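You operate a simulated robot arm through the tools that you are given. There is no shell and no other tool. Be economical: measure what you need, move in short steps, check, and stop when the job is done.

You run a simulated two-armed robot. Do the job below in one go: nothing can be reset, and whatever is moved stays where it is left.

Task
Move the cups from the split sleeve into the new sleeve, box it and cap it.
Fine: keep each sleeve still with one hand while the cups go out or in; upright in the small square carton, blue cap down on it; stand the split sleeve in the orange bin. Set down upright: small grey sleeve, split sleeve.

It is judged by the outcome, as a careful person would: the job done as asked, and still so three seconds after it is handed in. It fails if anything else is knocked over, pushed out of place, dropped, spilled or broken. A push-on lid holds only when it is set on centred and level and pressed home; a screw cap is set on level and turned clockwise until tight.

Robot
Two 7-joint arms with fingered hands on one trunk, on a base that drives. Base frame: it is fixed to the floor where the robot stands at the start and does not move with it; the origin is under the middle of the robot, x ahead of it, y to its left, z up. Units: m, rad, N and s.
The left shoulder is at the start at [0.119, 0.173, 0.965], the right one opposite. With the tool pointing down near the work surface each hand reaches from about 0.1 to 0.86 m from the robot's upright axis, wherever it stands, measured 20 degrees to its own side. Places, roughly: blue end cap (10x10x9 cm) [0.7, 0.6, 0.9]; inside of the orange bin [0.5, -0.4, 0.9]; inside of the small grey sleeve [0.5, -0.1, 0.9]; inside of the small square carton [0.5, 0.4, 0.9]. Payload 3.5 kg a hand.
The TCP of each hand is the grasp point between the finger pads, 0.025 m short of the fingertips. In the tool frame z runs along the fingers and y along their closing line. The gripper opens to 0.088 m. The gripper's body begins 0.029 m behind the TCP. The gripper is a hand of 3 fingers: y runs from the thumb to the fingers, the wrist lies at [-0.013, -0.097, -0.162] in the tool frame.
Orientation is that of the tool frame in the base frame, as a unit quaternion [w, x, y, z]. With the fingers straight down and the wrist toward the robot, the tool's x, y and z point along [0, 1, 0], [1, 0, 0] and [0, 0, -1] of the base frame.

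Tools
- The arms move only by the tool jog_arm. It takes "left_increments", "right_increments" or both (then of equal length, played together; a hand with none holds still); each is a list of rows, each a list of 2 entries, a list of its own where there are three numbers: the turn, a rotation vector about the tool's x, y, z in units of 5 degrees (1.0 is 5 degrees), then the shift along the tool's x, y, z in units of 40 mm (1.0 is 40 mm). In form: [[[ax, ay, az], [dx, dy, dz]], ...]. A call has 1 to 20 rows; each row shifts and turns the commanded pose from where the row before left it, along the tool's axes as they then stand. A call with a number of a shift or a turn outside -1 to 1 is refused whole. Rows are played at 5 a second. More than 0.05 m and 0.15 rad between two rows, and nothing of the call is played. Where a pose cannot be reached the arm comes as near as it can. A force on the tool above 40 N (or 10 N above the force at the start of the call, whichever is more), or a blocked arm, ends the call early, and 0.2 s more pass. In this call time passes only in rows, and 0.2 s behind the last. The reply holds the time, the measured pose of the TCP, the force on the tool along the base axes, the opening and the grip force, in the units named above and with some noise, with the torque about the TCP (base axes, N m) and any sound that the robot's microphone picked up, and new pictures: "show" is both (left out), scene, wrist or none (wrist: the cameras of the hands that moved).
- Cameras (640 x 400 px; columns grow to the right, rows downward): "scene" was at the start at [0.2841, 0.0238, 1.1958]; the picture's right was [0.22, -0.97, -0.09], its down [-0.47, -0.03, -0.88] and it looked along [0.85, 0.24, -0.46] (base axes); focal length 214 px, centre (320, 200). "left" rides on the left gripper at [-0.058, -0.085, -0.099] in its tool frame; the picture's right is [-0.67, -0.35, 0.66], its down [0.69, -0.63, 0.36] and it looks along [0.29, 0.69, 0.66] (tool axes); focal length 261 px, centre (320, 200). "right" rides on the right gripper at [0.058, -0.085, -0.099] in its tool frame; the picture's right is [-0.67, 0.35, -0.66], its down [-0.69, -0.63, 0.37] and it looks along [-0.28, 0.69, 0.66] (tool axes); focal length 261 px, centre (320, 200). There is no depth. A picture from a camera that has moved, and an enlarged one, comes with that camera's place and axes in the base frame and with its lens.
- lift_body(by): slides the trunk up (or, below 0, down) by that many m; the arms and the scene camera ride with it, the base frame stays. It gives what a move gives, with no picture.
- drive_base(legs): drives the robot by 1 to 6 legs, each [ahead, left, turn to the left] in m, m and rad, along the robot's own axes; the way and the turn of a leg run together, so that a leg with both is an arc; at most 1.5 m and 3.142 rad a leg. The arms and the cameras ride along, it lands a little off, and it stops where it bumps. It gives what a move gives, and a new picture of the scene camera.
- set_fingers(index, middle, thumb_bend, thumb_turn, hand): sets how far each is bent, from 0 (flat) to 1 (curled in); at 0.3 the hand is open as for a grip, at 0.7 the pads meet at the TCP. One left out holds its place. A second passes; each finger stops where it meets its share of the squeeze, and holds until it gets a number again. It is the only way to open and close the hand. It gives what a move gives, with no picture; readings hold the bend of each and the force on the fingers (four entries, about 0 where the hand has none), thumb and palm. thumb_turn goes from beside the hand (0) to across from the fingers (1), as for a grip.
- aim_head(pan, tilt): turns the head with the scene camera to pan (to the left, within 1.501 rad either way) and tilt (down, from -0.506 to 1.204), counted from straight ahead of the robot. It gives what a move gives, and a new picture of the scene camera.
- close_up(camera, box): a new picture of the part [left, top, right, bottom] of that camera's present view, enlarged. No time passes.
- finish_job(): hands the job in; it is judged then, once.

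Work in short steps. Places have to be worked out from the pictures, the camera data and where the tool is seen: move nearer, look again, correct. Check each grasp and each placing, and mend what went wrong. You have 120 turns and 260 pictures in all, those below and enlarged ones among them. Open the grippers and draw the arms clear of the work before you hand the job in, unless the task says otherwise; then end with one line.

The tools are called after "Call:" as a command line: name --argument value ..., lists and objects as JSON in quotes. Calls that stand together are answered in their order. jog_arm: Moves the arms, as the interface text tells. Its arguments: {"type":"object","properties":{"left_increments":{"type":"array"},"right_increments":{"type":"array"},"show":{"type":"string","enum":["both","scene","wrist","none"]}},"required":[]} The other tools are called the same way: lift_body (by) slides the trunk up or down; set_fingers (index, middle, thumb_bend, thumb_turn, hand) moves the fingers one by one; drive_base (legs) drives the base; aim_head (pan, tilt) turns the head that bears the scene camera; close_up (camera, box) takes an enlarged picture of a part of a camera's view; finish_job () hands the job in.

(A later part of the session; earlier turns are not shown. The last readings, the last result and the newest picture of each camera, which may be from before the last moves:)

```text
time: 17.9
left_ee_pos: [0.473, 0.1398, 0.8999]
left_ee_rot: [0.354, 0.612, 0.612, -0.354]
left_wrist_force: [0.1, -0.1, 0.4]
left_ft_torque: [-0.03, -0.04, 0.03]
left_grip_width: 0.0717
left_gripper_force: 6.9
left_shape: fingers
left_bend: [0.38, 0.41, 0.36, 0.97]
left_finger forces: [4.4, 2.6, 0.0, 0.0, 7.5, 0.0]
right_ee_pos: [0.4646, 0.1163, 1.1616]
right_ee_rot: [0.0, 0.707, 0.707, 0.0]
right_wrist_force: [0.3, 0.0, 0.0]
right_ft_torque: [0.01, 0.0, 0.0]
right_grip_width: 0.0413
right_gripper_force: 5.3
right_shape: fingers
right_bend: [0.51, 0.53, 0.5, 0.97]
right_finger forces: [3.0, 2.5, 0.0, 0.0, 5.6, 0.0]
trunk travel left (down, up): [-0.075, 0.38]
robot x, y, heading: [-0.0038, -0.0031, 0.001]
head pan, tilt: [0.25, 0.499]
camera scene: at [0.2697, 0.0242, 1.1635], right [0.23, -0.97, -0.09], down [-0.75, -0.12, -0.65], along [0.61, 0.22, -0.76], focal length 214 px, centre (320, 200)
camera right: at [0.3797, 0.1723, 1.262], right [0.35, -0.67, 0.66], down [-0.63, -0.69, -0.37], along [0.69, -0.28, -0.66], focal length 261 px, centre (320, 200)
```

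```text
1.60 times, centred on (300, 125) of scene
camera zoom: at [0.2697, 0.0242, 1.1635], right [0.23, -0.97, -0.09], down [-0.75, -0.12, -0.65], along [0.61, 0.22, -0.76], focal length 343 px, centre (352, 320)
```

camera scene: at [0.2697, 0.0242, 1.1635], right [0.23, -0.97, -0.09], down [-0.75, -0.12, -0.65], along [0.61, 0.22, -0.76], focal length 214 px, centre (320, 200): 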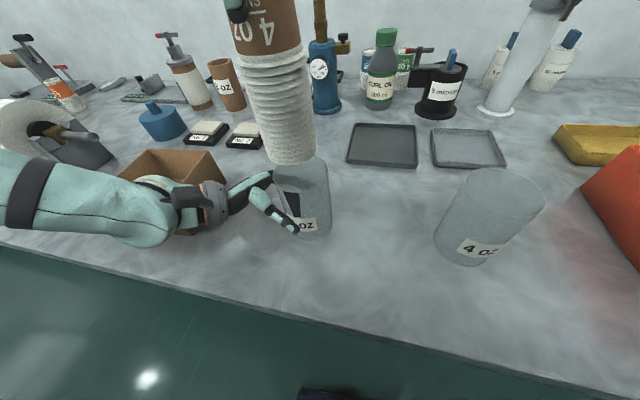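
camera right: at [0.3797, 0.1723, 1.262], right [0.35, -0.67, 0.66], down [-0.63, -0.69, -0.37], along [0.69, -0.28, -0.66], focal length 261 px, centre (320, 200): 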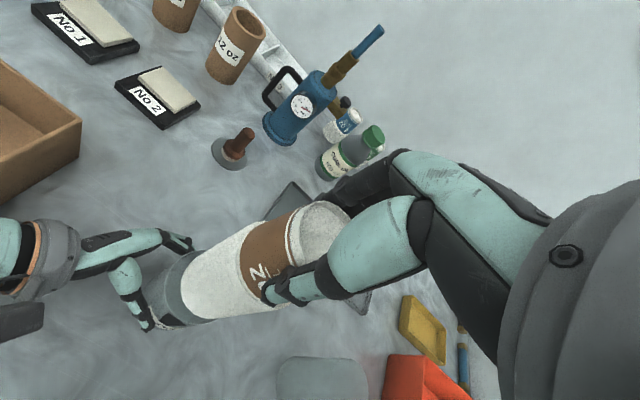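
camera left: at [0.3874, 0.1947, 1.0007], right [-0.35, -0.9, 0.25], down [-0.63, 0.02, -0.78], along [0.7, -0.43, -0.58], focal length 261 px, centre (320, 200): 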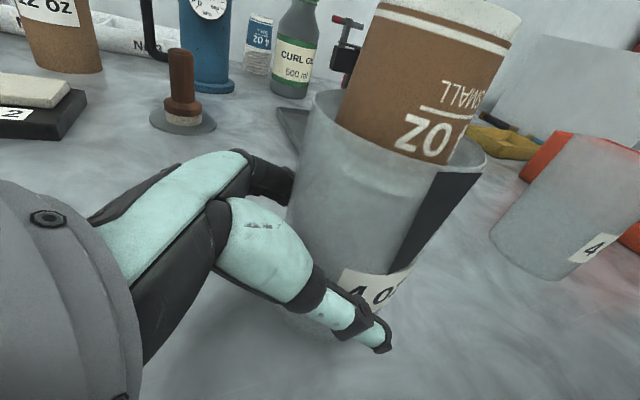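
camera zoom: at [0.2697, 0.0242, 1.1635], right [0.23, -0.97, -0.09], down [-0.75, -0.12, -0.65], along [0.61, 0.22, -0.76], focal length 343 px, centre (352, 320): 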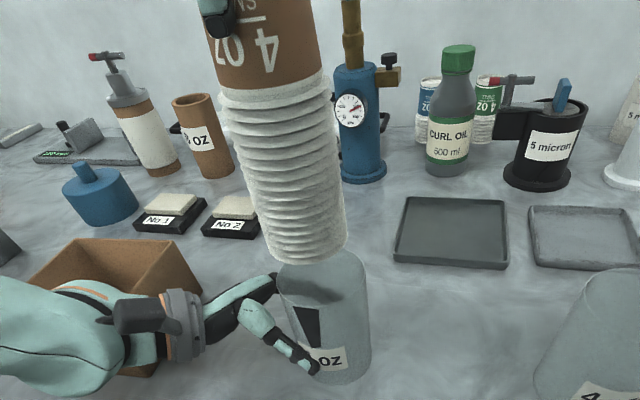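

The whole stack is out (~16 cm long, bottom z≈1.006). I move it right with the right arm, clear of both sleeves, then release the split sleeve.

Call:
jog_arm --right_increments '[[[0, 0, 0], [-0.4, 0, -0.1]], [[0, 0, 0], [-0.8, 0, -0.1]], [[0, 0, 0], [-0.9, 0, -0.1]], [[0, 0, 0], [-0.9, 0, -0.1]], [[0, 0, 0], [-0.9, 0, -0.1]], [[0, 0, 0], [-0.9, 0, 0]], [[0, 0, 0], [-0.9, 0, 0]], [[0, 0, 0], [-0.9, 0, 0]], [[0, 0, 0], [-0.9, 0, 0]], [[0, 0, 0], [-0.9, 0, 0]], [[0, 0, 0], [-0.5, 0, 0]]]' --show "wrist"

Call:
set_fingers --hand "left" --index 0.3 --middle 0.3 --thumb_bend 0.3

Call:
aim_head --pan -0.2 --tilt 0.5

```text
time: 20.3
left_ee_pos: [0.4724, 0.1396, 0.8997]
left_ee_rot: [0.354, 0.613, 0.612, -0.354]
left_wrist_force: [-0.1, 0.1, -0.1]
left_ft_torque: [0.04, 0.0, -0.02]
left_grip_width: 0.0718
left_gripper_force: 6.7
left_shape: fingers
left_bend: [0.38, 0.41, 0.36, 0.97]
left_finger forces: [4.3, 2.4, 0.0, 0.1, 7.4, 0.0]
right_ee_pos: [0.4641, -0.2403, 1.1823]
right_ee_rot: [0.0, 0.708, 0.706, 0.002]
right_wrist_force: [0.2, 0.0, -0.8]
right_ft_torque: [0.03, 0.0, -0.02]
right_grip_width: 0.0413
right_gripper_force: 5.7
right_shape: fingers
right_bend: [0.51, 0.53, 0.5, 0.97]
right_finger forces: [3.0, 2.4, 0.0, 0.0, 5.5, 0.0]
trunk travel left (down, up): [-0.075, 0.38]
robot x, y, heading: [-0.001, -0.0032, -0.001]
head pan, tilt: [0.25, 0.499]
camera right: at [0.38, -0.184, 1.2821], right [0.35, -0.67, 0.65], down [-0.63, -0.68, -0.37], along [0.7, -0.28, -0.66], focal length 261 px, centre (320, 200)
```

right: 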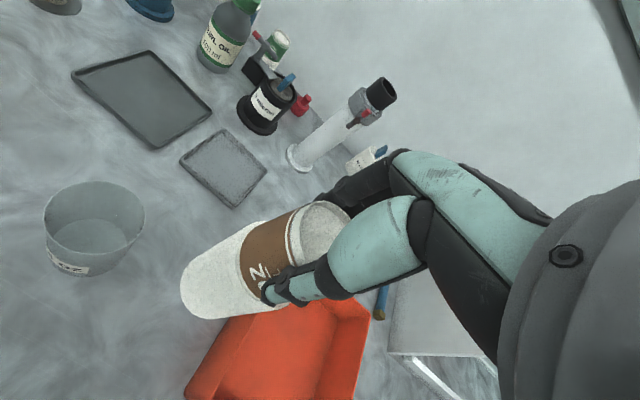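

```text
time: 21.3
left_ee_pos: [0.4729, 0.139, 0.9007]
left_ee_rot: [0.354, 0.613, 0.612, -0.353]
left_wrist_force: [0.8, 0.9, -0.3]
left_ft_torque: [0.01, 0.02, -0.03]
left_grip_width: 0.0846
left_gripper_force: 0.1
left_shape: fingers
left_bend: [0.3, 0.3, 0.3, 0.97]
left_finger forces: [0.1, 0.1, 0.1, 0.0, 0.1, 0.1]
right_ee_pos: [0.4645, -0.2401, 1.1827]
right_ee_rot: [0.001, 0.708, 0.706, 0.001]
right_wrist_force: [0.3, 0.0, -0.9]
right_ft_torque: [-0.01, 0.0, -0.01]
right_grip_width: 0.0413
right_gripper_force: 5.6
right_shape: fingers
right_bend: [0.51, 0.53, 0.5, 0.97]
right_finger forces: [2.8, 2.4, 0.1, 0.1, 5.5, 0.0]
trunk travel left (down, up): [-0.075, 0.38]
robot x, y, heading: [-0.0026, 0.0005, 0.004]
head pan, tilt: [0.25, 0.499]
```

```text
time: 22.2
left_ee_pos: [0.4724, 0.1405, 0.8992]
left_ee_rot: [0.354, 0.612, 0.612, -0.354]
left_wrist_force: [-0.1, -0.5, 0.2]
left_ft_torque: [0.05, 0.01, 0.02]
left_grip_width: 0.0844
left_gripper_force: 0.1
left_shape: fingers
left_bend: [0.3, 0.3, 0.3, 0.97]
left_finger forces: [0.1, 0.0, 0.1, 0.1, 0.1, 0.0]
right_ee_pos: [0.464, -0.2408, 1.1819]
right_ee_rot: [0.0, 0.707, 0.707, 0.002]
right_wrist_force: [0.3, 0.4, -1.4]
right_ft_torque: [0.01, 0.02, 0.01]
right_grip_width: 0.0412
right_gripper_force: 5.1
right_shape: fingers
right_bend: [0.51, 0.53, 0.5, 0.97]
right_finger forces: [3.0, 2.3, 0.0, 0.0, 5.6, 0.1]
trunk travel left (down, up): [-0.075, 0.38]
robot x, y, heading: [-0.0003, -0.0008, 0.003]
head pan, tilt: [-0.201, 0.499]
camera scene: at [0.2707, -0.0165, 1.1631], right [-0.18, -0.98, 0.07], down [-0.76, 0.1, -0.64], along [0.62, -0.17, -0.76], focal length 214 px, centre (320, 200)
```

scene: 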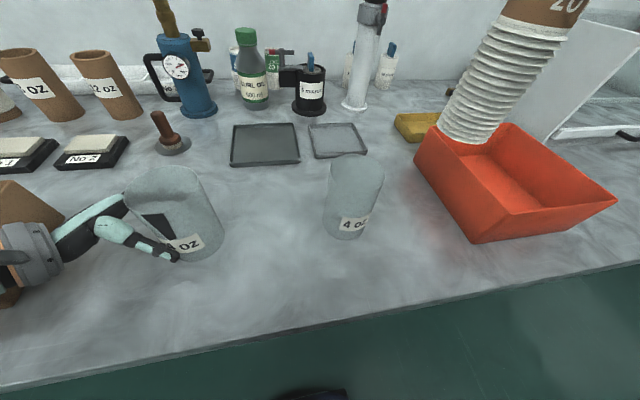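

Split sleeve is free and standing. A close-up of the new sleeve gives a finer position before I move the left hand.

Call:
close_up --camera "scene" --box '[280, 130, 440, 260]'

Call:
jog_arm --left_increments '[[[0, 0, 0], [0, 0, -0.5]], [[0, 0, 0], [0, 0, -0.6]], [[0, 0, 0], [0, 0, -0.6]], [[0, 0, 0], [0, 0, -0.6]], [[0, 0, 0], [-0.8, 0, -0.4]], [[0, 0, 0], [-0.8, 0, -0.4]], [[0, 0, 0], [-0.8, 0, -0.4]], [[0, 0, 0], [-0.8, 0, -0.4]]]' --show "scene"

```text
3.08 times, centred on (360, 195) of scene
camera zoom: at [0.2707, -0.0165, 1.1631], right [-0.18, -0.98, 0.07], down [-0.76, 0.1, -0.64], along [0.62, -0.17, -0.76], focal length 660 px, centre (197, 215)
```

zoom: 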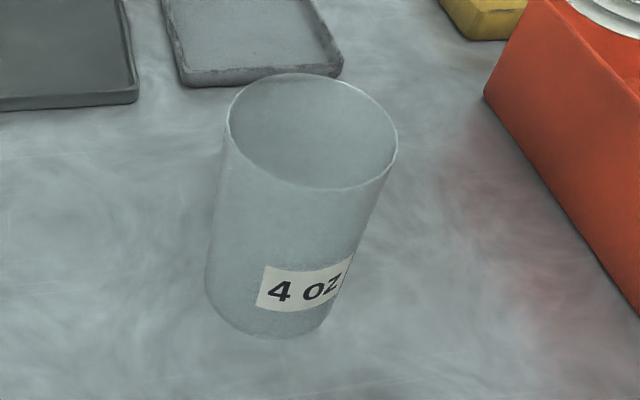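

```text
time: 24.0
left_ee_pos: [0.4729, 0.2113, 1.089]
left_ee_rot: [0.354, 0.613, 0.612, -0.353]
left_wrist_force: [0.1, 0.2, 0.6]
left_ft_torque: [-0.01, -0.01, -0.03]
left_grip_width: 0.0847
left_gripper_force: 0.0
left_shape: fingers
left_bend: [0.3, 0.3, 0.3, 0.97]
left_finger forces: [0.0, 0.0, 0.1, 0.0, 0.0, 0.0]
right_ee_pos: [0.4652, -0.2398, 1.1824]
right_ee_rot: [-0.001, 0.708, 0.707, 0.002]
right_wrist_force: [-0.1, -0.3, -0.5]
right_ft_torque: [0.02, 0.01, -0.02]
right_grip_width: 0.0411
right_gripper_force: 5.6
right_shape: fingers
right_bend: [0.51, 0.53, 0.5, 0.97]
right_finger forces: [2.9, 2.4, 0.1, 0.0, 5.5, 0.1]
trunk travel left (down, up): [-0.075, 0.38]
robot x, y, heading: [-0.0021, 0.0004, 0.002]
head pan, tilt: [-0.201, 0.499]
camera scene: at [0.2703, -0.0169, 1.1632], right [-0.19, -0.98, 0.07], down [-0.76, 0.1, -0.64], along [0.62, -0.17, -0.76], focal length 214 px, centre (320, 200)
```

scene: 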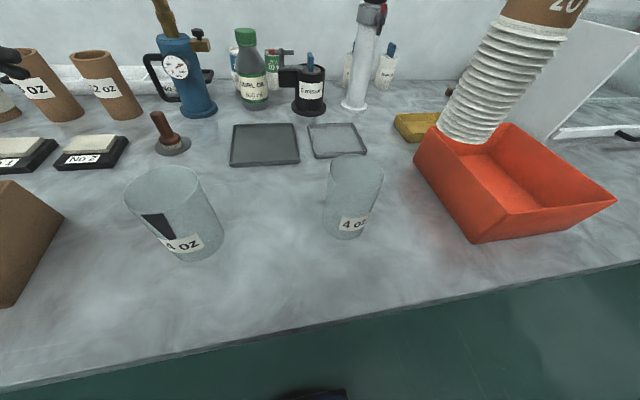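

New sleeve axis ≈(.462,-.1145), rim z≈.977. I move the left hand over the split sleeve to a pre-grasp pose left of the new sleeve.

Call:
jog_arm --left_increments '[[[0, 0, 0], [-0.483, -0.046, 0.837]], [[0, 0, 0], [-0.483, -0.046, 0.837]], [[0, 0, 0], [-0.483, -0.046, 0.837]], [[0, 0, 0], [-0.483, -0.046, 0.837]], [[0, 0, 0], [-0.483, -0.046, 0.837]], [[0, 0, 0], [-0.483, -0.046, 0.837]], [[0, 0, 0], [0.765, 0, 0.442]], [[0, 0, 0], [0.765, 0, 0.442]], [[0, 0, 0], [0.765, 0, 0.442]]]'

Call:
close_up --camera "scene" --box '[220, 110, 440, 270]'

```text
time: 26.0
left_ee_pos: [0.4671, -0.0124, 0.9529]
left_ee_rot: [0.355, 0.612, 0.613, -0.353]
left_wrist_force: [-0.1, 0.7, -0.5]
left_ft_torque: [0.01, 0.03, -0.04]
left_grip_width: 0.0845
left_gripper_force: 0.0
left_shape: fingers
left_bend: [0.3, 0.3, 0.3, 0.97]
left_finger forces: [0.0, 0.0, 0.0, 0.0, 0.0, 0.0]
left hand out of reach, approached as far as the arm can: row 2, 3, 4
right_ee_pos: [0.466, -0.2388, 1.1819]
right_ee_rot: [0.0, 0.708, 0.706, 0.001]
right_wrist_force: [0.0, -0.2, -0.6]
right_ft_torque: [0.01, 0.01, 0.0]
right_grip_width: 0.0412
right_gripper_force: 5.5
right_shape: fingers
right_bend: [0.51, 0.53, 0.5, 0.97]
right_finger forces: [2.9, 2.4, 0.0, 0.1, 5.5, 0.0]
trunk travel left (down, up): [-0.075, 0.38]
robot x, y, heading: [0.002, -0.0002, -0.001]
head pan, tilt: [-0.201, 0.499]
camera scene: at [0.2718, -0.016, 1.1627], right [-0.19, -0.98, 0.07], down [-0.76, 0.1, -0.64], along [0.62, -0.18, -0.76], focal length 214 px, centre (320, 200)
camera left: at [0.3803, 0.0436, 1.0546], right [-0.35, -0.9, 0.25], down [-0.63, 0.02, -0.78], along [0.7, -0.43, -0.58], focal length 261 px, centre (320, 200)
```

scene: 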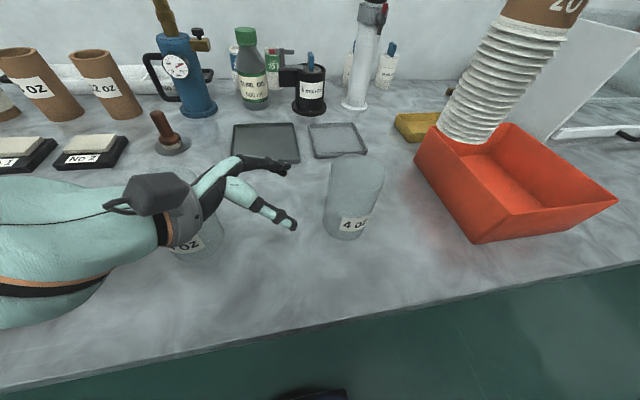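
left: 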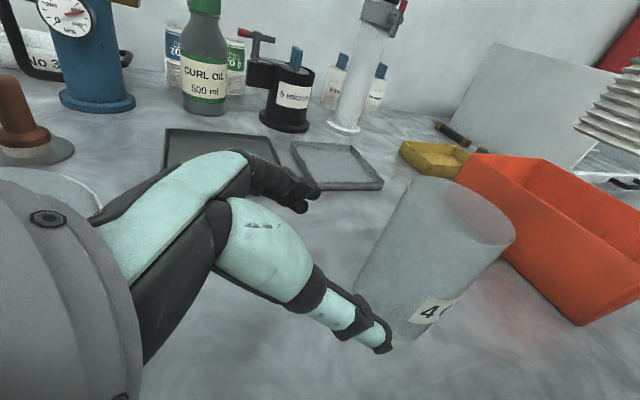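

```text
2.50 times, centred on (330, 190) of scene
camera zoom: at [0.2718, -0.016, 1.1627], right [-0.19, -0.98, 0.07], down [-0.76, 0.1, -0.64], along [0.62, -0.18, -0.76], focal length 536 px, centre (295, 225)
```

zoom: 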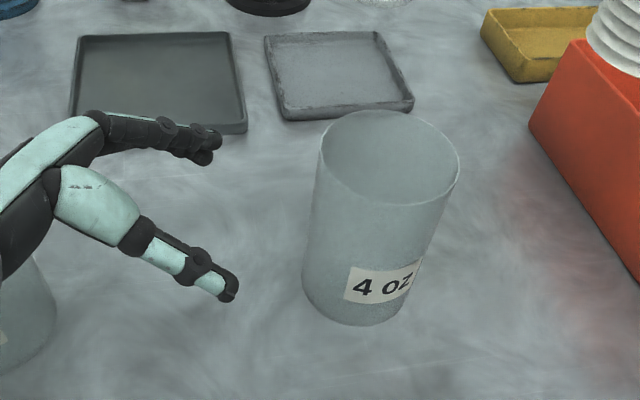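

The hand ended slightly lower than planned but correctly placed, and the split sleeve is untouched. I advance two thirds of the way to the new sleeve and check.

Call:
jog_arm --left_increments '[[[0, 0, 0], [-0.25, -0.125, 0.4]], [[0, 0, 0], [-0.25, 0, 0.45]], [[0, 0, 0], [-0.15, 0, 0.45]]]'

Call:
close_up --camera "scene" --box '[220, 110, 440, 270]'

```text
time: 26.8
left_ee_pos: [0.4547, -0.0215, 0.9608]
left_ee_rot: [0.355, 0.613, 0.612, -0.353]
left_wrist_force: [0.0, -0.3, -0.7]
left_ft_torque: [-0.01, 0.01, -0.02]
left_grip_width: 0.0847
left_gripper_force: 0.1
left_shape: fingers
left_bend: [0.3, 0.3, 0.3, 0.97]
left_finger forces: [0.0, 0.0, 0.1, 0.0, 0.0, 0.0]
left hand out of reach, approached as far as the arm can: row 1, 2, 3
right_ee_pos: [0.4662, -0.2398, 1.1822]
right_ee_rot: [0.0, 0.708, 0.706, 0.001]
right_wrist_force: [-0.3, 0.3, -1.6]
right_ft_torque: [0.01, 0.02, -0.01]
right_grip_width: 0.041
right_gripper_force: 5.7
right_shape: fingers
right_bend: [0.51, 0.53, 0.5, 0.97]
right_finger forces: [2.8, 2.3, 0.1, 0.0, 5.4, 0.0]
trunk travel left (down, up): [-0.075, 0.38]
robot x, y, heading: [0.0014, 0.0002, 0.001]
head pan, tilt: [-0.201, 0.499]
camera scene: at [0.2708, -0.0167, 1.1631], right [-0.19, -0.98, 0.07], down [-0.76, 0.1, -0.64], along [0.62, -0.17, -0.76], focal length 214 px, centre (320, 200)
camera left: at [0.3686, 0.0342, 1.0608], right [-0.35, -0.9, 0.25], down [-0.63, 0.02, -0.78], along [0.7, -0.43, -0.58], focal length 261 px, centre (320, 200)
```

scene: 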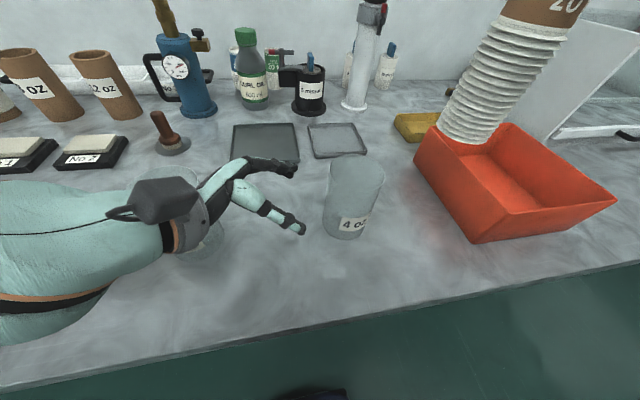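
left: 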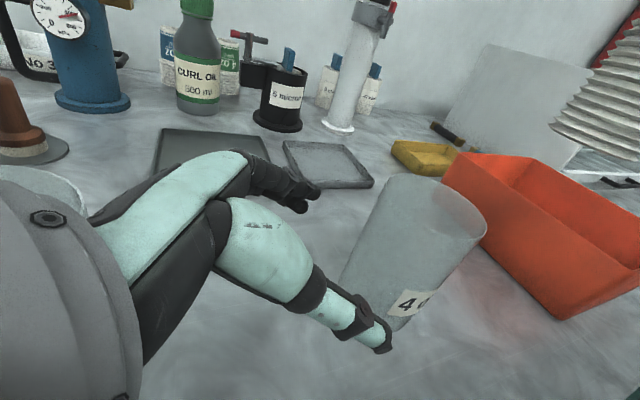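

```text
2.50 times, centred on (330, 190) of scene
camera zoom: at [0.2708, -0.0167, 1.1631], right [-0.19, -0.98, 0.07], down [-0.76, 0.1, -0.64], along [0.62, -0.17, -0.76], focal length 536 px, centre (295, 225)
```

zoom: 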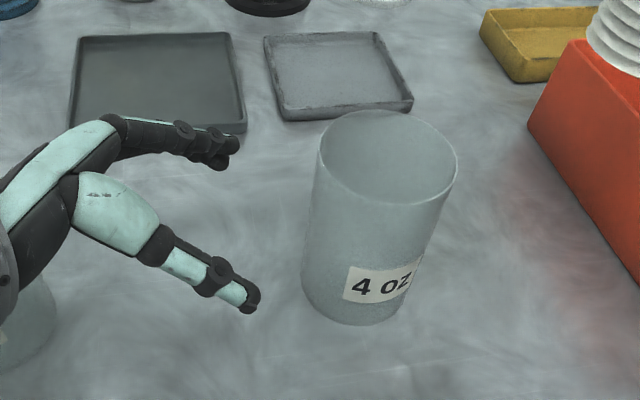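

The left arm hits its limit reaching across. I'll lift the left hand well clear, then drive the base right about 0.22 m so the new sleeve sits where the split sleeve did relative to the robot.

Call:
jog_arm --left_increments '[[[0, 0, 0], [-0.8, 0, -0.5]], [[0, 0, 0], [-0.8, 0, -0.5]], [[0, 0, 0], [-0.8, 0, -0.5]], [[0, 0, 0], [-0.8, 0, -0.5]], [[0, 0, 0], [0.2, 0, -0.87]], [[0, 0, 0], [0.2, 0, -0.87]], [[0, 0, 0], [0.2, 0, -0.87]], [[0, 0, 0], [0.2, 0, -0.87]]]' --show "scene"

```text
time: 28.6
left_ee_pos: [0.4537, 0.1225, 1.1512]
left_ee_rot: [0.354, 0.612, 0.612, -0.354]
left_wrist_force: [-1.0, 0.4, -0.1]
left_ft_torque: [-0.03, -0.02, -0.04]
left_grip_width: 0.0845
left_gripper_force: 0.1
left_shape: fingers
left_bend: [0.3, 0.3, 0.3, 0.97]
left_finger forces: [0.1, 0.0, 0.1, 0.0, 0.0, 0.1]
right_ee_pos: [0.4644, -0.2392, 1.1833]
right_ee_rot: [0.001, 0.708, 0.706, 0.001]
right_wrist_force: [0.2, 0.0, -1.2]
right_ft_torque: [-0.06, 0.0, -0.01]
right_grip_width: 0.0412
right_gripper_force: 5.5
right_shape: fingers
right_bend: [0.51, 0.53, 0.5, 0.97]
right_finger forces: [2.9, 2.5, 0.0, 0.0, 5.6, 0.0]
trunk travel left (down, up): [-0.075, 0.38]
robot x, y, heading: [0.0003, -0.0006, 0.005]
head pan, tilt: [-0.201, 0.499]
camera scene: at [0.2707, -0.0156, 1.1631], right [-0.19, -0.98, 0.07], down [-0.76, 0.09, -0.64], along [0.62, -0.18, -0.76], focal length 214 px, centre (320, 200)
```

scene: 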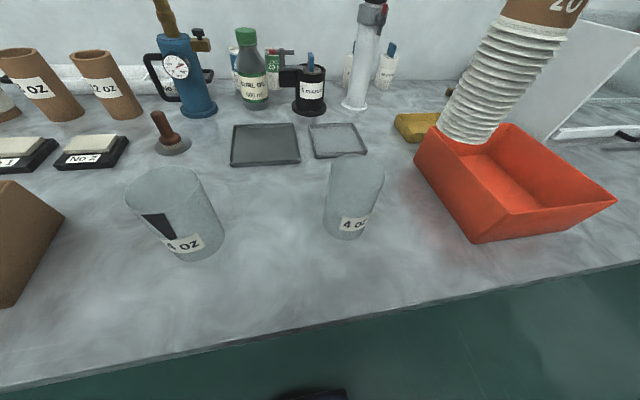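

Both sleeves are upright. I bring the stack 10 cm left so it doesn't stick out far, then drive right 0.22 m.

Call:
jog_arm --right_increments '[[[0, 0, 0], [0.6, 0, -0.2]], [[0, 0, 0], [0.7, 0, -0.2]], [[0, 0, 0], [0.7, 0, 0]], [[0, 0, 0], [0.5, 0, 0]]]' --show "none"

Call:
drive_base --legs '[[0, -0.22, 0]]'

```text
time: 29.6
left_ee_pos: [0.4551, 0.1222, 1.1521]
left_ee_rot: [0.354, 0.612, 0.612, -0.355]
left_wrist_force: [0.7, 0.1, 0.4]
left_ft_torque: [0.0, 0.0, 0.03]
left_grip_width: 0.0847
left_gripper_force: 0.0
left_shape: fingers
left_bend: [0.3, 0.3, 0.3, 0.97]
left_finger forces: [0.1, 0.0, 0.0, 0.0, 0.1, 0.0]
right_ee_pos: [0.4652, -0.1395, 1.1993]
right_ee_rot: [0.0, 0.707, 0.707, -0.001]
right_wrist_force: [-0.4, 0.6, -1.4]
right_ft_torque: [-0.01, 0.0, -0.02]
right_grip_width: 0.0414
right_gripper_force: 4.9
right_shape: fingers
right_bend: [0.51, 0.53, 0.5, 0.97]
right_finger forces: [2.9, 2.4, 0.0, 0.0, 5.5, 0.1]
trunk travel left (down, up): [-0.075, 0.38]
robot x, y, heading: [-0.0007, 0.0025, 0.001]
head pan, tilt: [-0.201, 0.499]
```

```text
time: 31.3
left_ee_pos: [0.4537, -0.098, 1.1514]
left_ee_rot: [0.355, 0.612, 0.613, -0.352]
left_wrist_force: [-0.8, -0.5, 0.3]
left_ft_torque: [0.06, 0.01, 0.02]
left_grip_width: 0.0849
left_gripper_force: 0.2
left_shape: fingers
left_bend: [0.3, 0.3, 0.3, 0.97]
left_finger forces: [0.0, 0.1, 0.1, 0.0, 0.0, 0.0]
right_ee_pos: [0.4675, -0.3606, 1.1992]
right_ee_rot: [0.0, 0.707, 0.707, 0.001]
right_wrist_force: [0.0, 0.5, -1.0]
right_ft_torque: [0.04, -0.04, 0.0]
right_grip_width: 0.0412
right_gripper_force: 5.1
right_shape: fingers
right_bend: [0.51, 0.53, 0.5, 0.97]
right_finger forces: [2.9, 2.5, 0.0, 0.1, 5.5, 0.0]
trunk travel left (down, up): [-0.075, 0.38]
robot x, y, heading: [0.0013, -0.2202, 0.005]
head pan, tilt: [-0.201, 0.499]
camera scene: at [0.2711, -0.2361, 1.1631], right [-0.18, -0.98, 0.07], down [-0.76, 0.09, -0.64], along [0.62, -0.17, -0.76], focal length 214 px, centre (320, 200)
```

scene: 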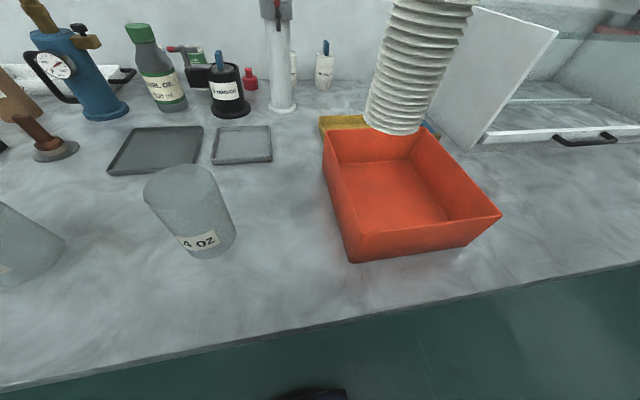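

The new sleeve is now in the left arm's comfortable range. I bring the left hand down to the pre-grasp pose and turn the head toward it.

Call:
jog_arm --left_increments '[[[0, 0, 0], [0.73, 0.05, -0.14]], [[0, 0, 0], [0.73, 0.05, -0.14]], [[0, 0, 0], [0.73, 0.05, -0.14]], [[0, 0, 0], [0.73, 0.05, -0.14]], [[0, 0, 0], [0.83, 0, 0.48]], [[0, 0, 0], [0.83, 0, 0.48]]]' --show "wrist"

Call:
aim_head --pan 0.25 --tilt 0.5

Call:
close_up --camera "scene" --box '[200, 110, 400, 260]'

```text
time: 32.7
left_ee_pos: [0.4621, -0.0187, 0.9842]
left_ee_rot: [0.355, 0.611, 0.614, -0.353]
left_wrist_force: [0.7, 0.4, 0.2]
left_ft_torque: [0.0, 0.01, -0.01]
left_grip_width: 0.0848
left_gripper_force: 0.1
left_shape: fingers
left_bend: [0.3, 0.3, 0.3, 0.97]
left_finger forces: [0.0, 0.0, 0.0, 0.1, 0.1, 0.0]
right_ee_pos: [0.4655, -0.3598, 1.2003]
right_ee_rot: [0.0, 0.706, 0.708, 0.0]
right_wrist_force: [-0.3, 0.3, -0.7]
right_ft_torque: [-0.01, -0.02, 0.02]
right_grip_width: 0.0414
right_gripper_force: 5.5
right_shape: fingers
right_bend: [0.51, 0.53, 0.5, 0.97]
right_finger forces: [2.9, 2.4, 0.0, 0.1, 5.4, 0.0]
trunk travel left (down, up): [-0.075, 0.38]
robot x, y, heading: [0.0029, -0.2229, 0.001]
head pan, tilt: [-0.201, 0.499]
camera left: at [0.3759, 0.036, 1.0848], right [-0.35, -0.9, 0.25], down [-0.63, 0.02, -0.78], along [0.7, -0.43, -0.58], focal length 261 px, centre (320, 200)
```

left: 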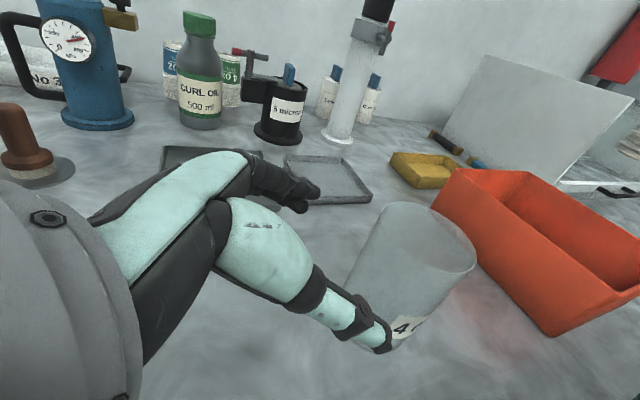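

```text
time: 33.6
left_ee_pos: [0.4613, -0.0207, 0.9843]
left_ee_rot: [0.355, 0.612, 0.613, -0.352]
left_wrist_force: [-0.2, -0.1, 0.4]
left_ft_torque: [-0.04, 0.04, -0.01]
left_grip_width: 0.0848
left_gripper_force: 0.0
left_shape: fingers
left_bend: [0.3, 0.3, 0.3, 0.97]
left_finger forces: [0.0, 0.0, 0.0, 0.0, 0.0, 0.0]
right_ee_pos: [0.4652, -0.3593, 1.199]
right_ee_rot: [-0.001, 0.706, 0.708, 0.0]
right_wrist_force: [0.3, -0.1, -0.2]
right_ft_torque: [-0.01, 0.02, 0.03]
right_grip_width: 0.0412
right_gripper_force: 5.8
right_shape: fingers
right_bend: [0.51, 0.53, 0.5, 0.97]
right_finger forces: [2.9, 2.3, 0.1, 0.0, 5.4, 0.0]
trunk travel left (down, up): [-0.075, 0.38]
robot x, y, heading: [0.0025, -0.2225, 0.005]
head pan, tilt: [0.25, 0.499]
camera scene: at [0.2701, -0.1951, 1.1634], right [0.23, -0.97, -0.09], down [-0.75, -0.12, -0.65], along [0.61, 0.22, -0.76], focal length 214 px, centre (320, 200)
```

scene: 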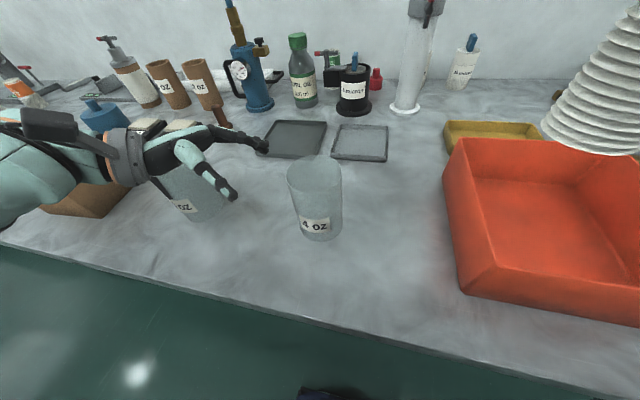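

```text
2.67 times, centred on (300, 185) of scene
camera zoom: at [0.2701, -0.1951, 1.1634], right [0.23, -0.97, -0.09], down [-0.75, -0.12, -0.65], along [0.61, 0.22, -0.76], focal length 572 px, centre (373, 240)
```

zoom: 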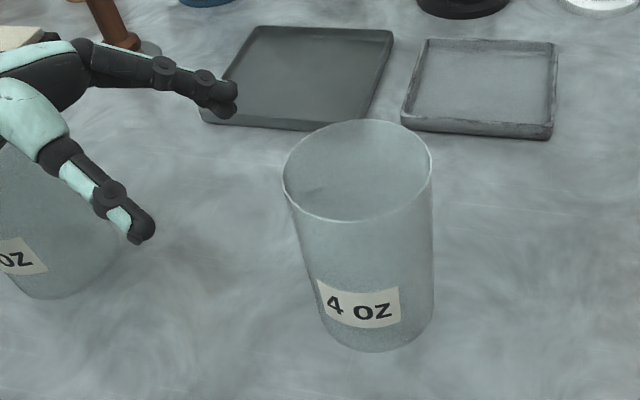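

New sleeve axis re-measured ≈(.462,-.118); the hand is aligned. I slide in along the finger direction.

Call:
jog_arm --left_increments '[[[0, 0, 0], [0, 0.02, 0.5]], [[0, 0, 0], [0, 0, 0.5]], [[0, 0, 0], [0, 0, 0.4]]]' --show "wrist"

Call:
close_up --camera "scene" --box '[200, 110, 400, 260]'

```text
time: 34.4
left_ee_pos: [0.4618, -0.0703, 0.9563]
left_ee_rot: [0.354, 0.612, 0.613, -0.353]
left_wrist_force: [-0.7, 0.3, -0.5]
left_ft_torque: [0.0, 0.02, -0.01]
left_grip_width: 0.0849
left_gripper_force: 0.1
left_shape: fingers
left_bend: [0.3, 0.3, 0.3, 0.97]
left_finger forces: [0.0, 0.0, 0.0, 0.0, 0.1, 0.1]
right_ee_pos: [0.4647, -0.3603, 1.2004]
right_ee_rot: [-0.001, 0.707, 0.707, 0.001]
right_wrist_force: [0.3, -0.4, -1.8]
right_ft_torque: [0.0, -0.03, 0.02]
right_grip_width: 0.0412
right_gripper_force: 5.7
right_shape: fingers
right_bend: [0.51, 0.53, 0.5, 0.97]
right_finger forces: [2.9, 2.4, 0.0, 0.0, 5.4, 0.1]
trunk travel left (down, up): [-0.075, 0.38]
robot x, y, heading: [0.0064, -0.2206, 0.007]
head pan, tilt: [0.25, 0.499]
camera left: at [0.3763, -0.0148, 1.058], right [-0.35, -0.9, 0.25], down [-0.63, 0.02, -0.78], along [0.7, -0.43, -0.58], focal length 261 px, centre (320, 200)
```

left: 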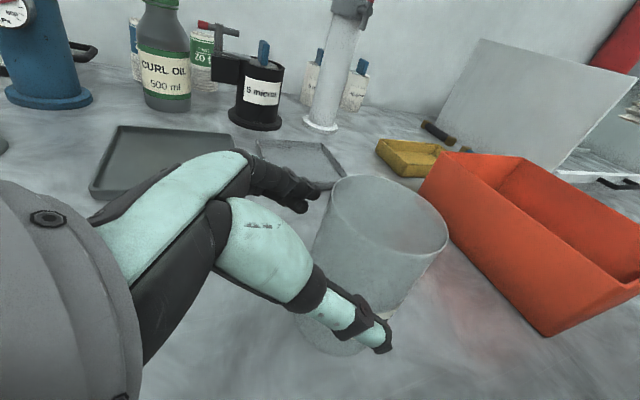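

```text
2.67 times, centred on (300, 185) of scene
camera zoom: at [0.2697, -0.1962, 1.1636], right [0.23, -0.97, -0.09], down [-0.75, -0.12, -0.65], along [0.61, 0.22, -0.76], focal length 572 px, centre (373, 240)
```

zoom: 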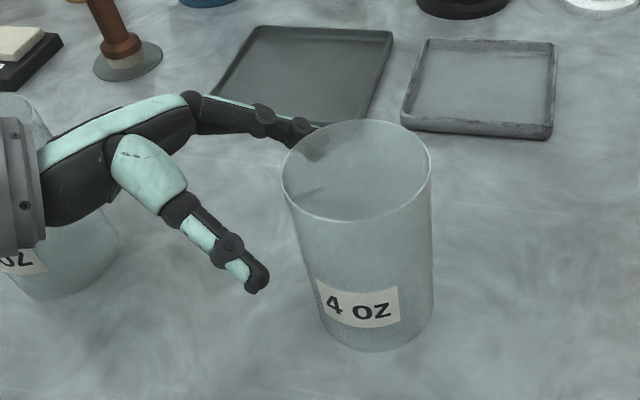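

Both finger sides pass clear of the sleeve. I finish the approach and close.

Call:
jog_arm --left_increments '[[[0, 0, 0], [0, 0, 0.3]], [[0, 0, 0], [0, 0, 0.28]]]' --show "none"

Call:
set_fingers --hand "left" --index 0.45 --middle 0.45 --thumb_bend 0.45

Call:
close_up --camera "scene" --box '[200, 110, 400, 260]'

Call:
close_up --camera "left" --box '[160, 130, 500, 400]'

```text
time: 35.0
left_ee_pos: [0.4638, -0.0813, 0.9489]
left_ee_rot: [0.357, 0.609, 0.616, -0.349]
left_wrist_force: [0.5, 0.2, 0.2]
left_ft_torque: [0.02, 0.0, -0.05]
left_grip_width: 0.0848
left_gripper_force: 0.1
left_shape: fingers
left_bend: [0.3, 0.3, 0.3, 0.97]
left_finger forces: [0.0, 0.0, 0.1, 0.1, 0.1, 0.0]
left hand out of reach, approached as far as the arm can: row 1, 2
right_ee_pos: [0.4653, -0.3609, 1.1994]
right_ee_rot: [0.0, 0.706, 0.708, 0.001]
right_wrist_force: [0.7, 0.2, 0.3]
right_ft_torque: [0.0, 0.02, 0.03]
right_grip_width: 0.0413
right_gripper_force: 5.2
right_shape: fingers
right_bend: [0.51, 0.53, 0.5, 0.97]
right_finger forces: [2.8, 2.4, 0.1, 0.1, 5.5, 0.0]
trunk travel left (down, up): [-0.075, 0.38]
robot x, y, heading: [-0.0009, -0.2203, -0.0]
head pan, tilt: [0.25, 0.499]
```

```text
time: 36.0
left_ee_pos: [0.4645, -0.0809, 0.949]
left_ee_rot: [0.358, 0.608, 0.617, -0.349]
left_wrist_force: [-0.5, 0.4, 0.0]
left_ft_torque: [0.0, -0.01, -0.02]
left_grip_width: 0.0585
left_gripper_force: 1.5
left_shape: fingers
left_bend: [0.42, 0.45, 0.42, 0.97]
left_finger forces: [1.3, 0.1, 0.0, 0.1, 1.6, 0.1]
right_ee_pos: [0.4655, -0.3597, 1.1992]
right_ee_rot: [0.0, 0.706, 0.708, 0.0]
right_wrist_force: [-0.4, 0.6, -0.4]
right_ft_torque: [-0.02, 0.0, -0.02]
right_grip_width: 0.0411
right_gripper_force: 5.3
right_shape: fingers
right_bend: [0.51, 0.53, 0.5, 0.97]
right_finger forces: [2.9, 2.5, 0.1, 0.1, 5.4, 0.0]
trunk travel left (down, up): [-0.075, 0.38]
robot x, y, heading: [0.0011, -0.2197, -0.0]
head pan, tilt: [0.25, 0.499]
```

```text
2.67 times, centred on (300, 185) of scene
camera zoom: at [0.2701, -0.1951, 1.1634], right [0.23, -0.97, -0.09], down [-0.75, -0.12, -0.65], along [0.61, 0.22, -0.76], focal length 572 px, centre (373, 240)
```

zoom: 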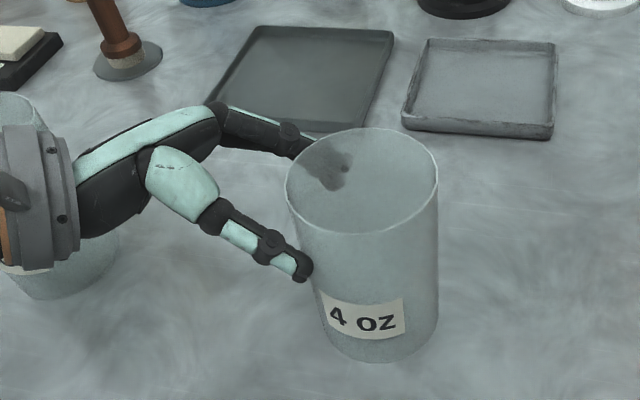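

```text
1.48 times, centred on (330, 265) of left
camera zoom: at [0.3776, -0.0276, 1.05], right [-0.34, -0.91, 0.25], down [-0.63, 0.02, -0.78], along [0.7, -0.42, -0.57], focal length 386 px, centre (305, 104)
```

zoom: 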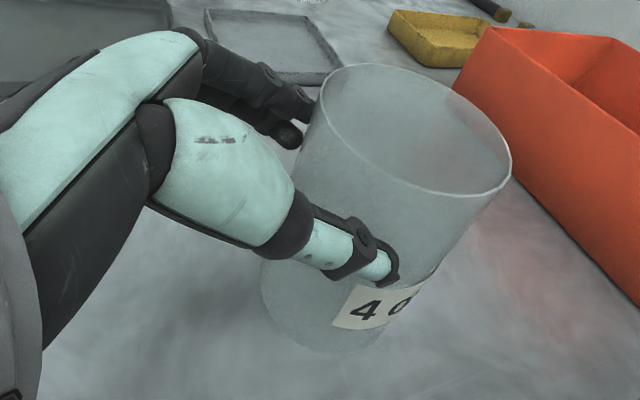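

The arm stopped 1 cm short at its limit, so the grip is only at the sleeve's near side. I open, back off, drive right another 7 cm and retry.

Call:
set_fingers --hand "left" --index 0.28 --middle 0.28 --thumb_bend 0.28

Call:
jog_arm --left_increments '[[[0, 0, 0], [0, 0, -0.5]], [[0, 0, 0], [0, 0, -0.7]], [[0, 0, 0], [0, 0, -0.8]], [[0, 0, 0], [0, 0, -0.8]], [[0, 0, 0], [0, 0, -0.4]]]' --show "none"

Call:
drive_base --legs '[[0, -0.07, 0]]'

Call:
close_up --camera "scene" --box '[160, 110, 360, 260]'

```text
time: 37.0
left_ee_pos: [0.465, -0.0809, 0.9499]
left_ee_rot: [0.357, 0.609, 0.616, -0.349]
left_wrist_force: [-0.2, -0.1, 0.7]
left_ft_torque: [0.01, 0.01, -0.05]
left_grip_width: 0.0884
left_gripper_force: 0.0
left_shape: fingers
left_bend: [0.28, 0.28, 0.28, 0.97]
left_finger forces: [0.1, 0.0, 0.1, 0.0, 0.0, 0.0]
right_ee_pos: [0.4651, -0.36, 1.1992]
right_ee_rot: [0.0, 0.706, 0.708, 0.001]
right_wrist_force: [-0.2, -0.7, -1.1]
right_ft_torque: [0.0, -0.03, 0.01]
right_grip_width: 0.0411
right_gripper_force: 4.9
right_shape: fingers
right_bend: [0.51, 0.53, 0.5, 0.97]
right_finger forces: [2.9, 2.3, 0.0, 0.0, 5.4, 0.0]
trunk travel left (down, up): [-0.075, 0.38]
robot x, y, heading: [-0.0009, -0.2221, 0.004]
head pan, tilt: [0.25, 0.499]
```

```text
time: 38.2
left_ee_pos: [0.4638, 0.0307, 1.0125]
left_ee_rot: [0.355, 0.612, 0.612, -0.353]
left_wrist_force: [-0.3, -0.1, 0.9]
left_ft_torque: [-0.02, 0.02, -0.05]
left_grip_width: 0.0884
left_gripper_force: 0.1
left_shape: fingers
left_bend: [0.28, 0.28, 0.28, 0.97]
left_finger forces: [0.0, 0.0, 0.0, 0.0, 0.1, 0.0]
right_ee_pos: [0.4655, -0.3598, 1.1986]
right_ee_rot: [-0.001, 0.707, 0.707, 0.0]
right_wrist_force: [-0.1, -0.1, -0.4]
right_ft_torque: [-0.02, -0.03, 0.0]
right_grip_width: 0.0412
right_gripper_force: 4.9
right_shape: fingers
right_bend: [0.51, 0.53, 0.5, 0.97]
right_finger forces: [2.8, 2.4, 0.0, 0.0, 5.5, 0.0]
trunk travel left (down, up): [-0.075, 0.38]
robot x, y, heading: [0.0008, -0.2198, 0.005]
head pan, tilt: [0.25, 0.499]
```

```text
time: 39.2
left_ee_pos: [0.4643, -0.0399, 1.0124]
left_ee_rot: [0.354, 0.612, 0.613, -0.353]
left_wrist_force: [-0.5, -0.4, 0.1]
left_ft_torque: [-0.01, 0.02, -0.03]
left_grip_width: 0.0882
left_gripper_force: 0.0
left_shape: fingers
left_bend: [0.28, 0.28, 0.28, 0.97]
left_finger forces: [0.0, 0.0, 0.1, 0.1, 0.0, 0.1]
right_ee_pos: [0.4659, -0.4301, 1.1992]
right_ee_rot: [-0.001, 0.707, 0.707, 0.001]
right_wrist_force: [0.3, -0.6, -1.1]
right_ft_torque: [-0.01, -0.01, -0.02]
right_grip_width: 0.0414
right_gripper_force: 5.0
right_shape: fingers
right_bend: [0.51, 0.53, 0.5, 0.97]
right_finger forces: [2.9, 2.5, 0.1, 0.0, 5.3, 0.1]
trunk travel left (down, up): [-0.075, 0.38]
robot x, y, heading: [-0.0031, -0.2886, 0.002]
head pan, tilt: [0.25, 0.499]
camera scene: at [0.2703, -0.2659, 1.1635], right [0.23, -0.97, -0.09], down [-0.75, -0.12, -0.65], along [0.61, 0.22, -0.76], focal length 214 px, centre (320, 200)
```

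scene: 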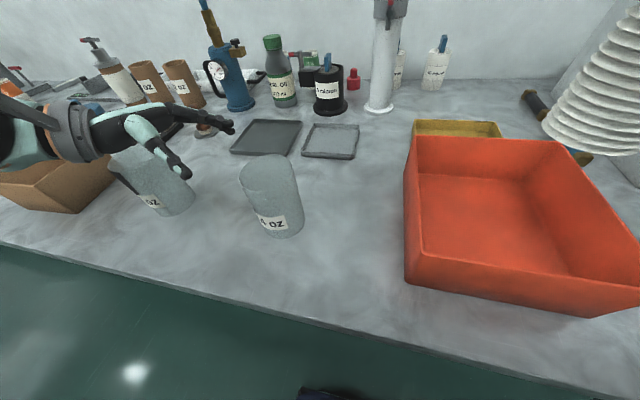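

```text
2.67 times, centred on (260, 185) of scene
camera zoom: at [0.2703, -0.2659, 1.1635], right [0.23, -0.97, -0.09], down [-0.75, -0.12, -0.65], along [0.61, 0.22, -0.76], focal length 572 px, centre (480, 240)
```

zoom: 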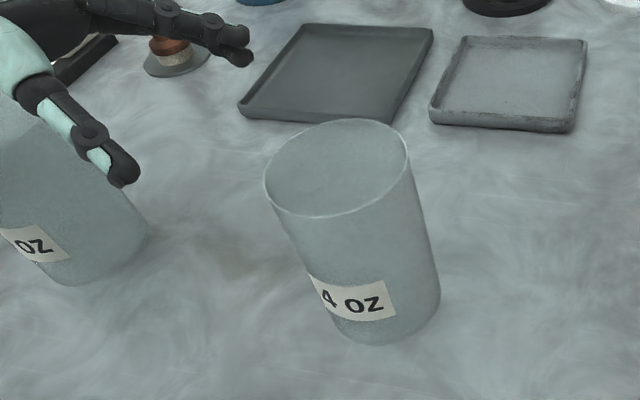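

New sleeve axis now ≈(.458,-.124). I lower to the line of approach and slide in fully.

Call:
jog_arm --left_increments '[[[0, 0, 0], [0.38, -0.075, 0.19]], [[0, 0, 0], [0.38, -0.075, 0.19]], [[0, 0, 0], [0, 0, 0.45]], [[0, 0, 0], [0, 0, 0.45]], [[0, 0, 0], [0, 0, 0.45]]]' --show "wrist"

Call:
close_up --camera "scene" --box '[160, 110, 360, 260]'

```text
time: 40.4
left_ee_pos: [0.4591, -0.0842, 0.9525]
left_ee_rot: [0.355, 0.611, 0.613, -0.354]
left_wrist_force: [0.3, -0.3, -0.5]
left_ft_torque: [0.03, 0.01, 0.05]
left_grip_width: 0.0885
left_gripper_force: 0.0
left_shape: fingers
left_bend: [0.28, 0.28, 0.28, 0.97]
left_finger forces: [0.1, 0.1, 0.1, 0.0, 0.0, 0.0]
right_ee_pos: [0.4667, -0.4305, 1.1984]
right_ee_rot: [0.0, 0.706, 0.708, 0.0]
right_wrist_force: [0.2, -0.7, -0.6]
right_ft_torque: [0.0, 0.0, -0.01]
right_grip_width: 0.0411
right_gripper_force: 5.0
right_shape: fingers
right_bend: [0.51, 0.53, 0.5, 0.97]
right_finger forces: [2.9, 2.4, 0.0, 0.1, 5.4, 0.0]
trunk travel left (down, up): [-0.075, 0.38]
robot x, y, heading: [0.0029, -0.2896, 0.006]
head pan, tilt: [0.25, 0.499]
camera left: at [0.3727, -0.0288, 1.0521], right [-0.35, -0.9, 0.25], down [-0.63, 0.02, -0.78], along [0.7, -0.43, -0.58], focal length 261 px, centre (320, 200)
```

left: 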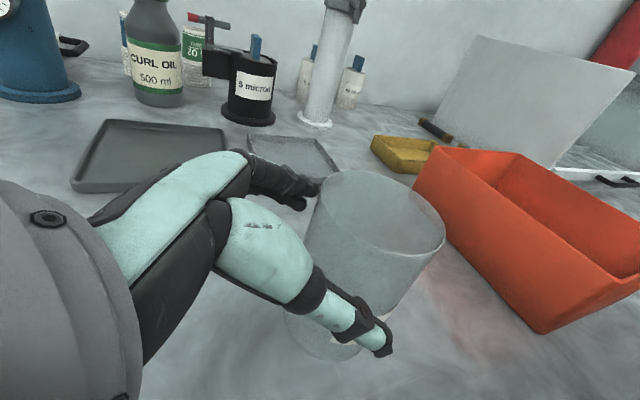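

```text
2.67 times, centred on (260, 185) of scene
camera zoom: at [0.2705, -0.2649, 1.1633], right [0.23, -0.97, -0.09], down [-0.75, -0.12, -0.65], along [0.61, 0.22, -0.76], focal length 572 px, centre (480, 240)
```

zoom: 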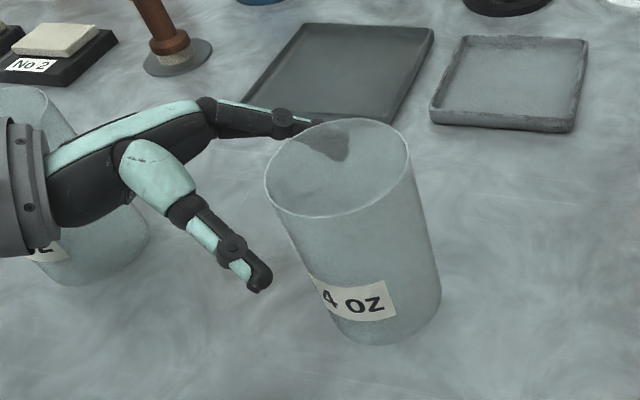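

Good straddle. I slide the last 17 mm and close.

Call:
jog_arm --left_increments '[[[0, 0, 0], [0, 0, 0.22]], [[0, 0, 0], [0, 0, 0.22]]]' --show "none"

Call:
set_fingers --hand "left" --index 0.45 --middle 0.45 --thumb_bend 0.45

Call:
close_up --camera "scene" --box '[160, 110, 360, 260]'

Call:
close_up --camera "left" --box '[160, 130, 500, 400]'

```text
time: 41.0
left_ee_pos: [0.4572, -0.0994, 0.9424]
left_ee_rot: [0.355, 0.611, 0.613, -0.353]
left_wrist_force: [0.4, 0.4, -0.5]
left_ft_torque: [-0.01, -0.02, 0.01]
left_grip_width: 0.0884
left_gripper_force: 0.1
left_shape: fingers
left_bend: [0.28, 0.28, 0.28, 0.97]
left_finger forces: [0.0, 0.1, 0.0, 0.1, 0.0, 0.0]
right_ee_pos: [0.4653, -0.4294, 1.1991]
right_ee_rot: [0.0, 0.706, 0.708, 0.0]
right_wrist_force: [0.3, -0.9, -1.2]
right_ft_torque: [0.01, 0.01, -0.05]
right_grip_width: 0.0413
right_gripper_force: 5.6
right_shape: fingers
right_bend: [0.51, 0.53, 0.5, 0.97]
right_finger forces: [2.9, 2.4, 0.0, 0.0, 5.3, 0.1]
trunk travel left (down, up): [-0.075, 0.38]
robot x, y, heading: [-0.001, -0.291, 0.001]
head pan, tilt: [0.25, 0.499]
```

```text
time: 42.0
left_ee_pos: [0.4578, -0.0994, 0.9421]
left_ee_rot: [0.355, 0.611, 0.613, -0.353]
left_wrist_force: [0.7, 0.1, -0.3]
left_ft_torque: [-0.01, -0.04, -0.01]
left_grip_width: 0.0671
left_gripper_force: 4.8
left_shape: fingers
left_bend: [0.39, 0.42, 0.38, 0.97]
left_finger forces: [3.1, 1.9, 0.0, 0.0, 5.2, 0.0]
right_ee_pos: [0.4659, -0.4281, 1.1995]
right_ee_rot: [0.0, 0.706, 0.708, 0.0]
right_wrist_force: [0.5, 0.2, -0.2]
right_ft_torque: [-0.01, 0.0, -0.01]
right_grip_width: 0.0413
right_gripper_force: 5.6
right_shape: fingers
right_bend: [0.51, 0.53, 0.5, 0.97]
right_finger forces: [2.9, 2.4, 0.1, 0.0, 5.4, 0.1]
trunk travel left (down, up): [-0.075, 0.38]
robot x, y, heading: [0.0007, -0.289, 0.001]
head pan, tilt: [0.25, 0.499]
```

```text
2.67 times, centred on (260, 185) of scene
camera zoom: at [0.2703, -0.2647, 1.1634], right [0.23, -0.97, -0.09], down [-0.75, -0.12, -0.65], along [0.61, 0.22, -0.76], focal length 572 px, centre (480, 240)
```

zoom: 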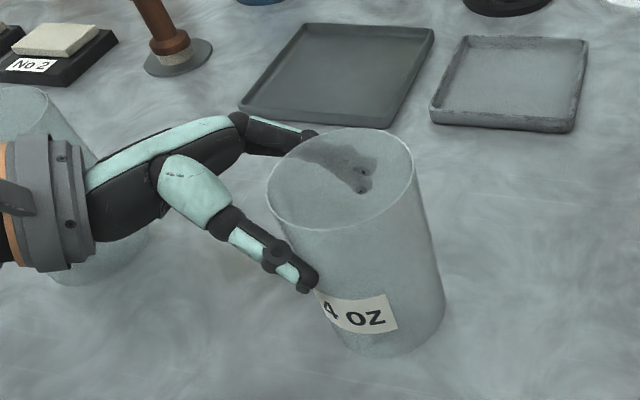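

```text
1.48 times, centred on (330, 265) of left
camera zoom: at [0.3727, -0.0442, 1.0436], right [-0.35, -0.9, 0.25], down [-0.63, 0.02, -0.78], along [0.7, -0.43, -0.58], focal length 386 px, centre (305, 104)
```

zoom: 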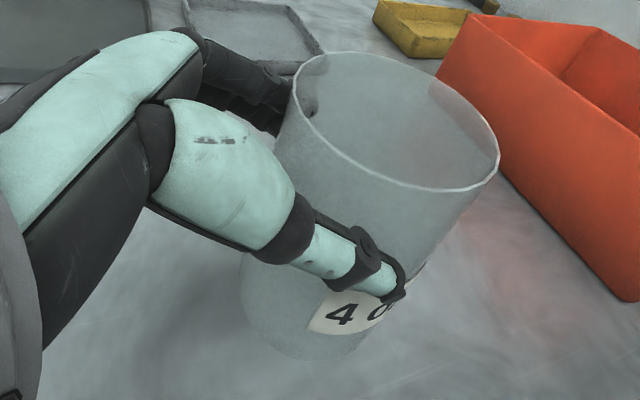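

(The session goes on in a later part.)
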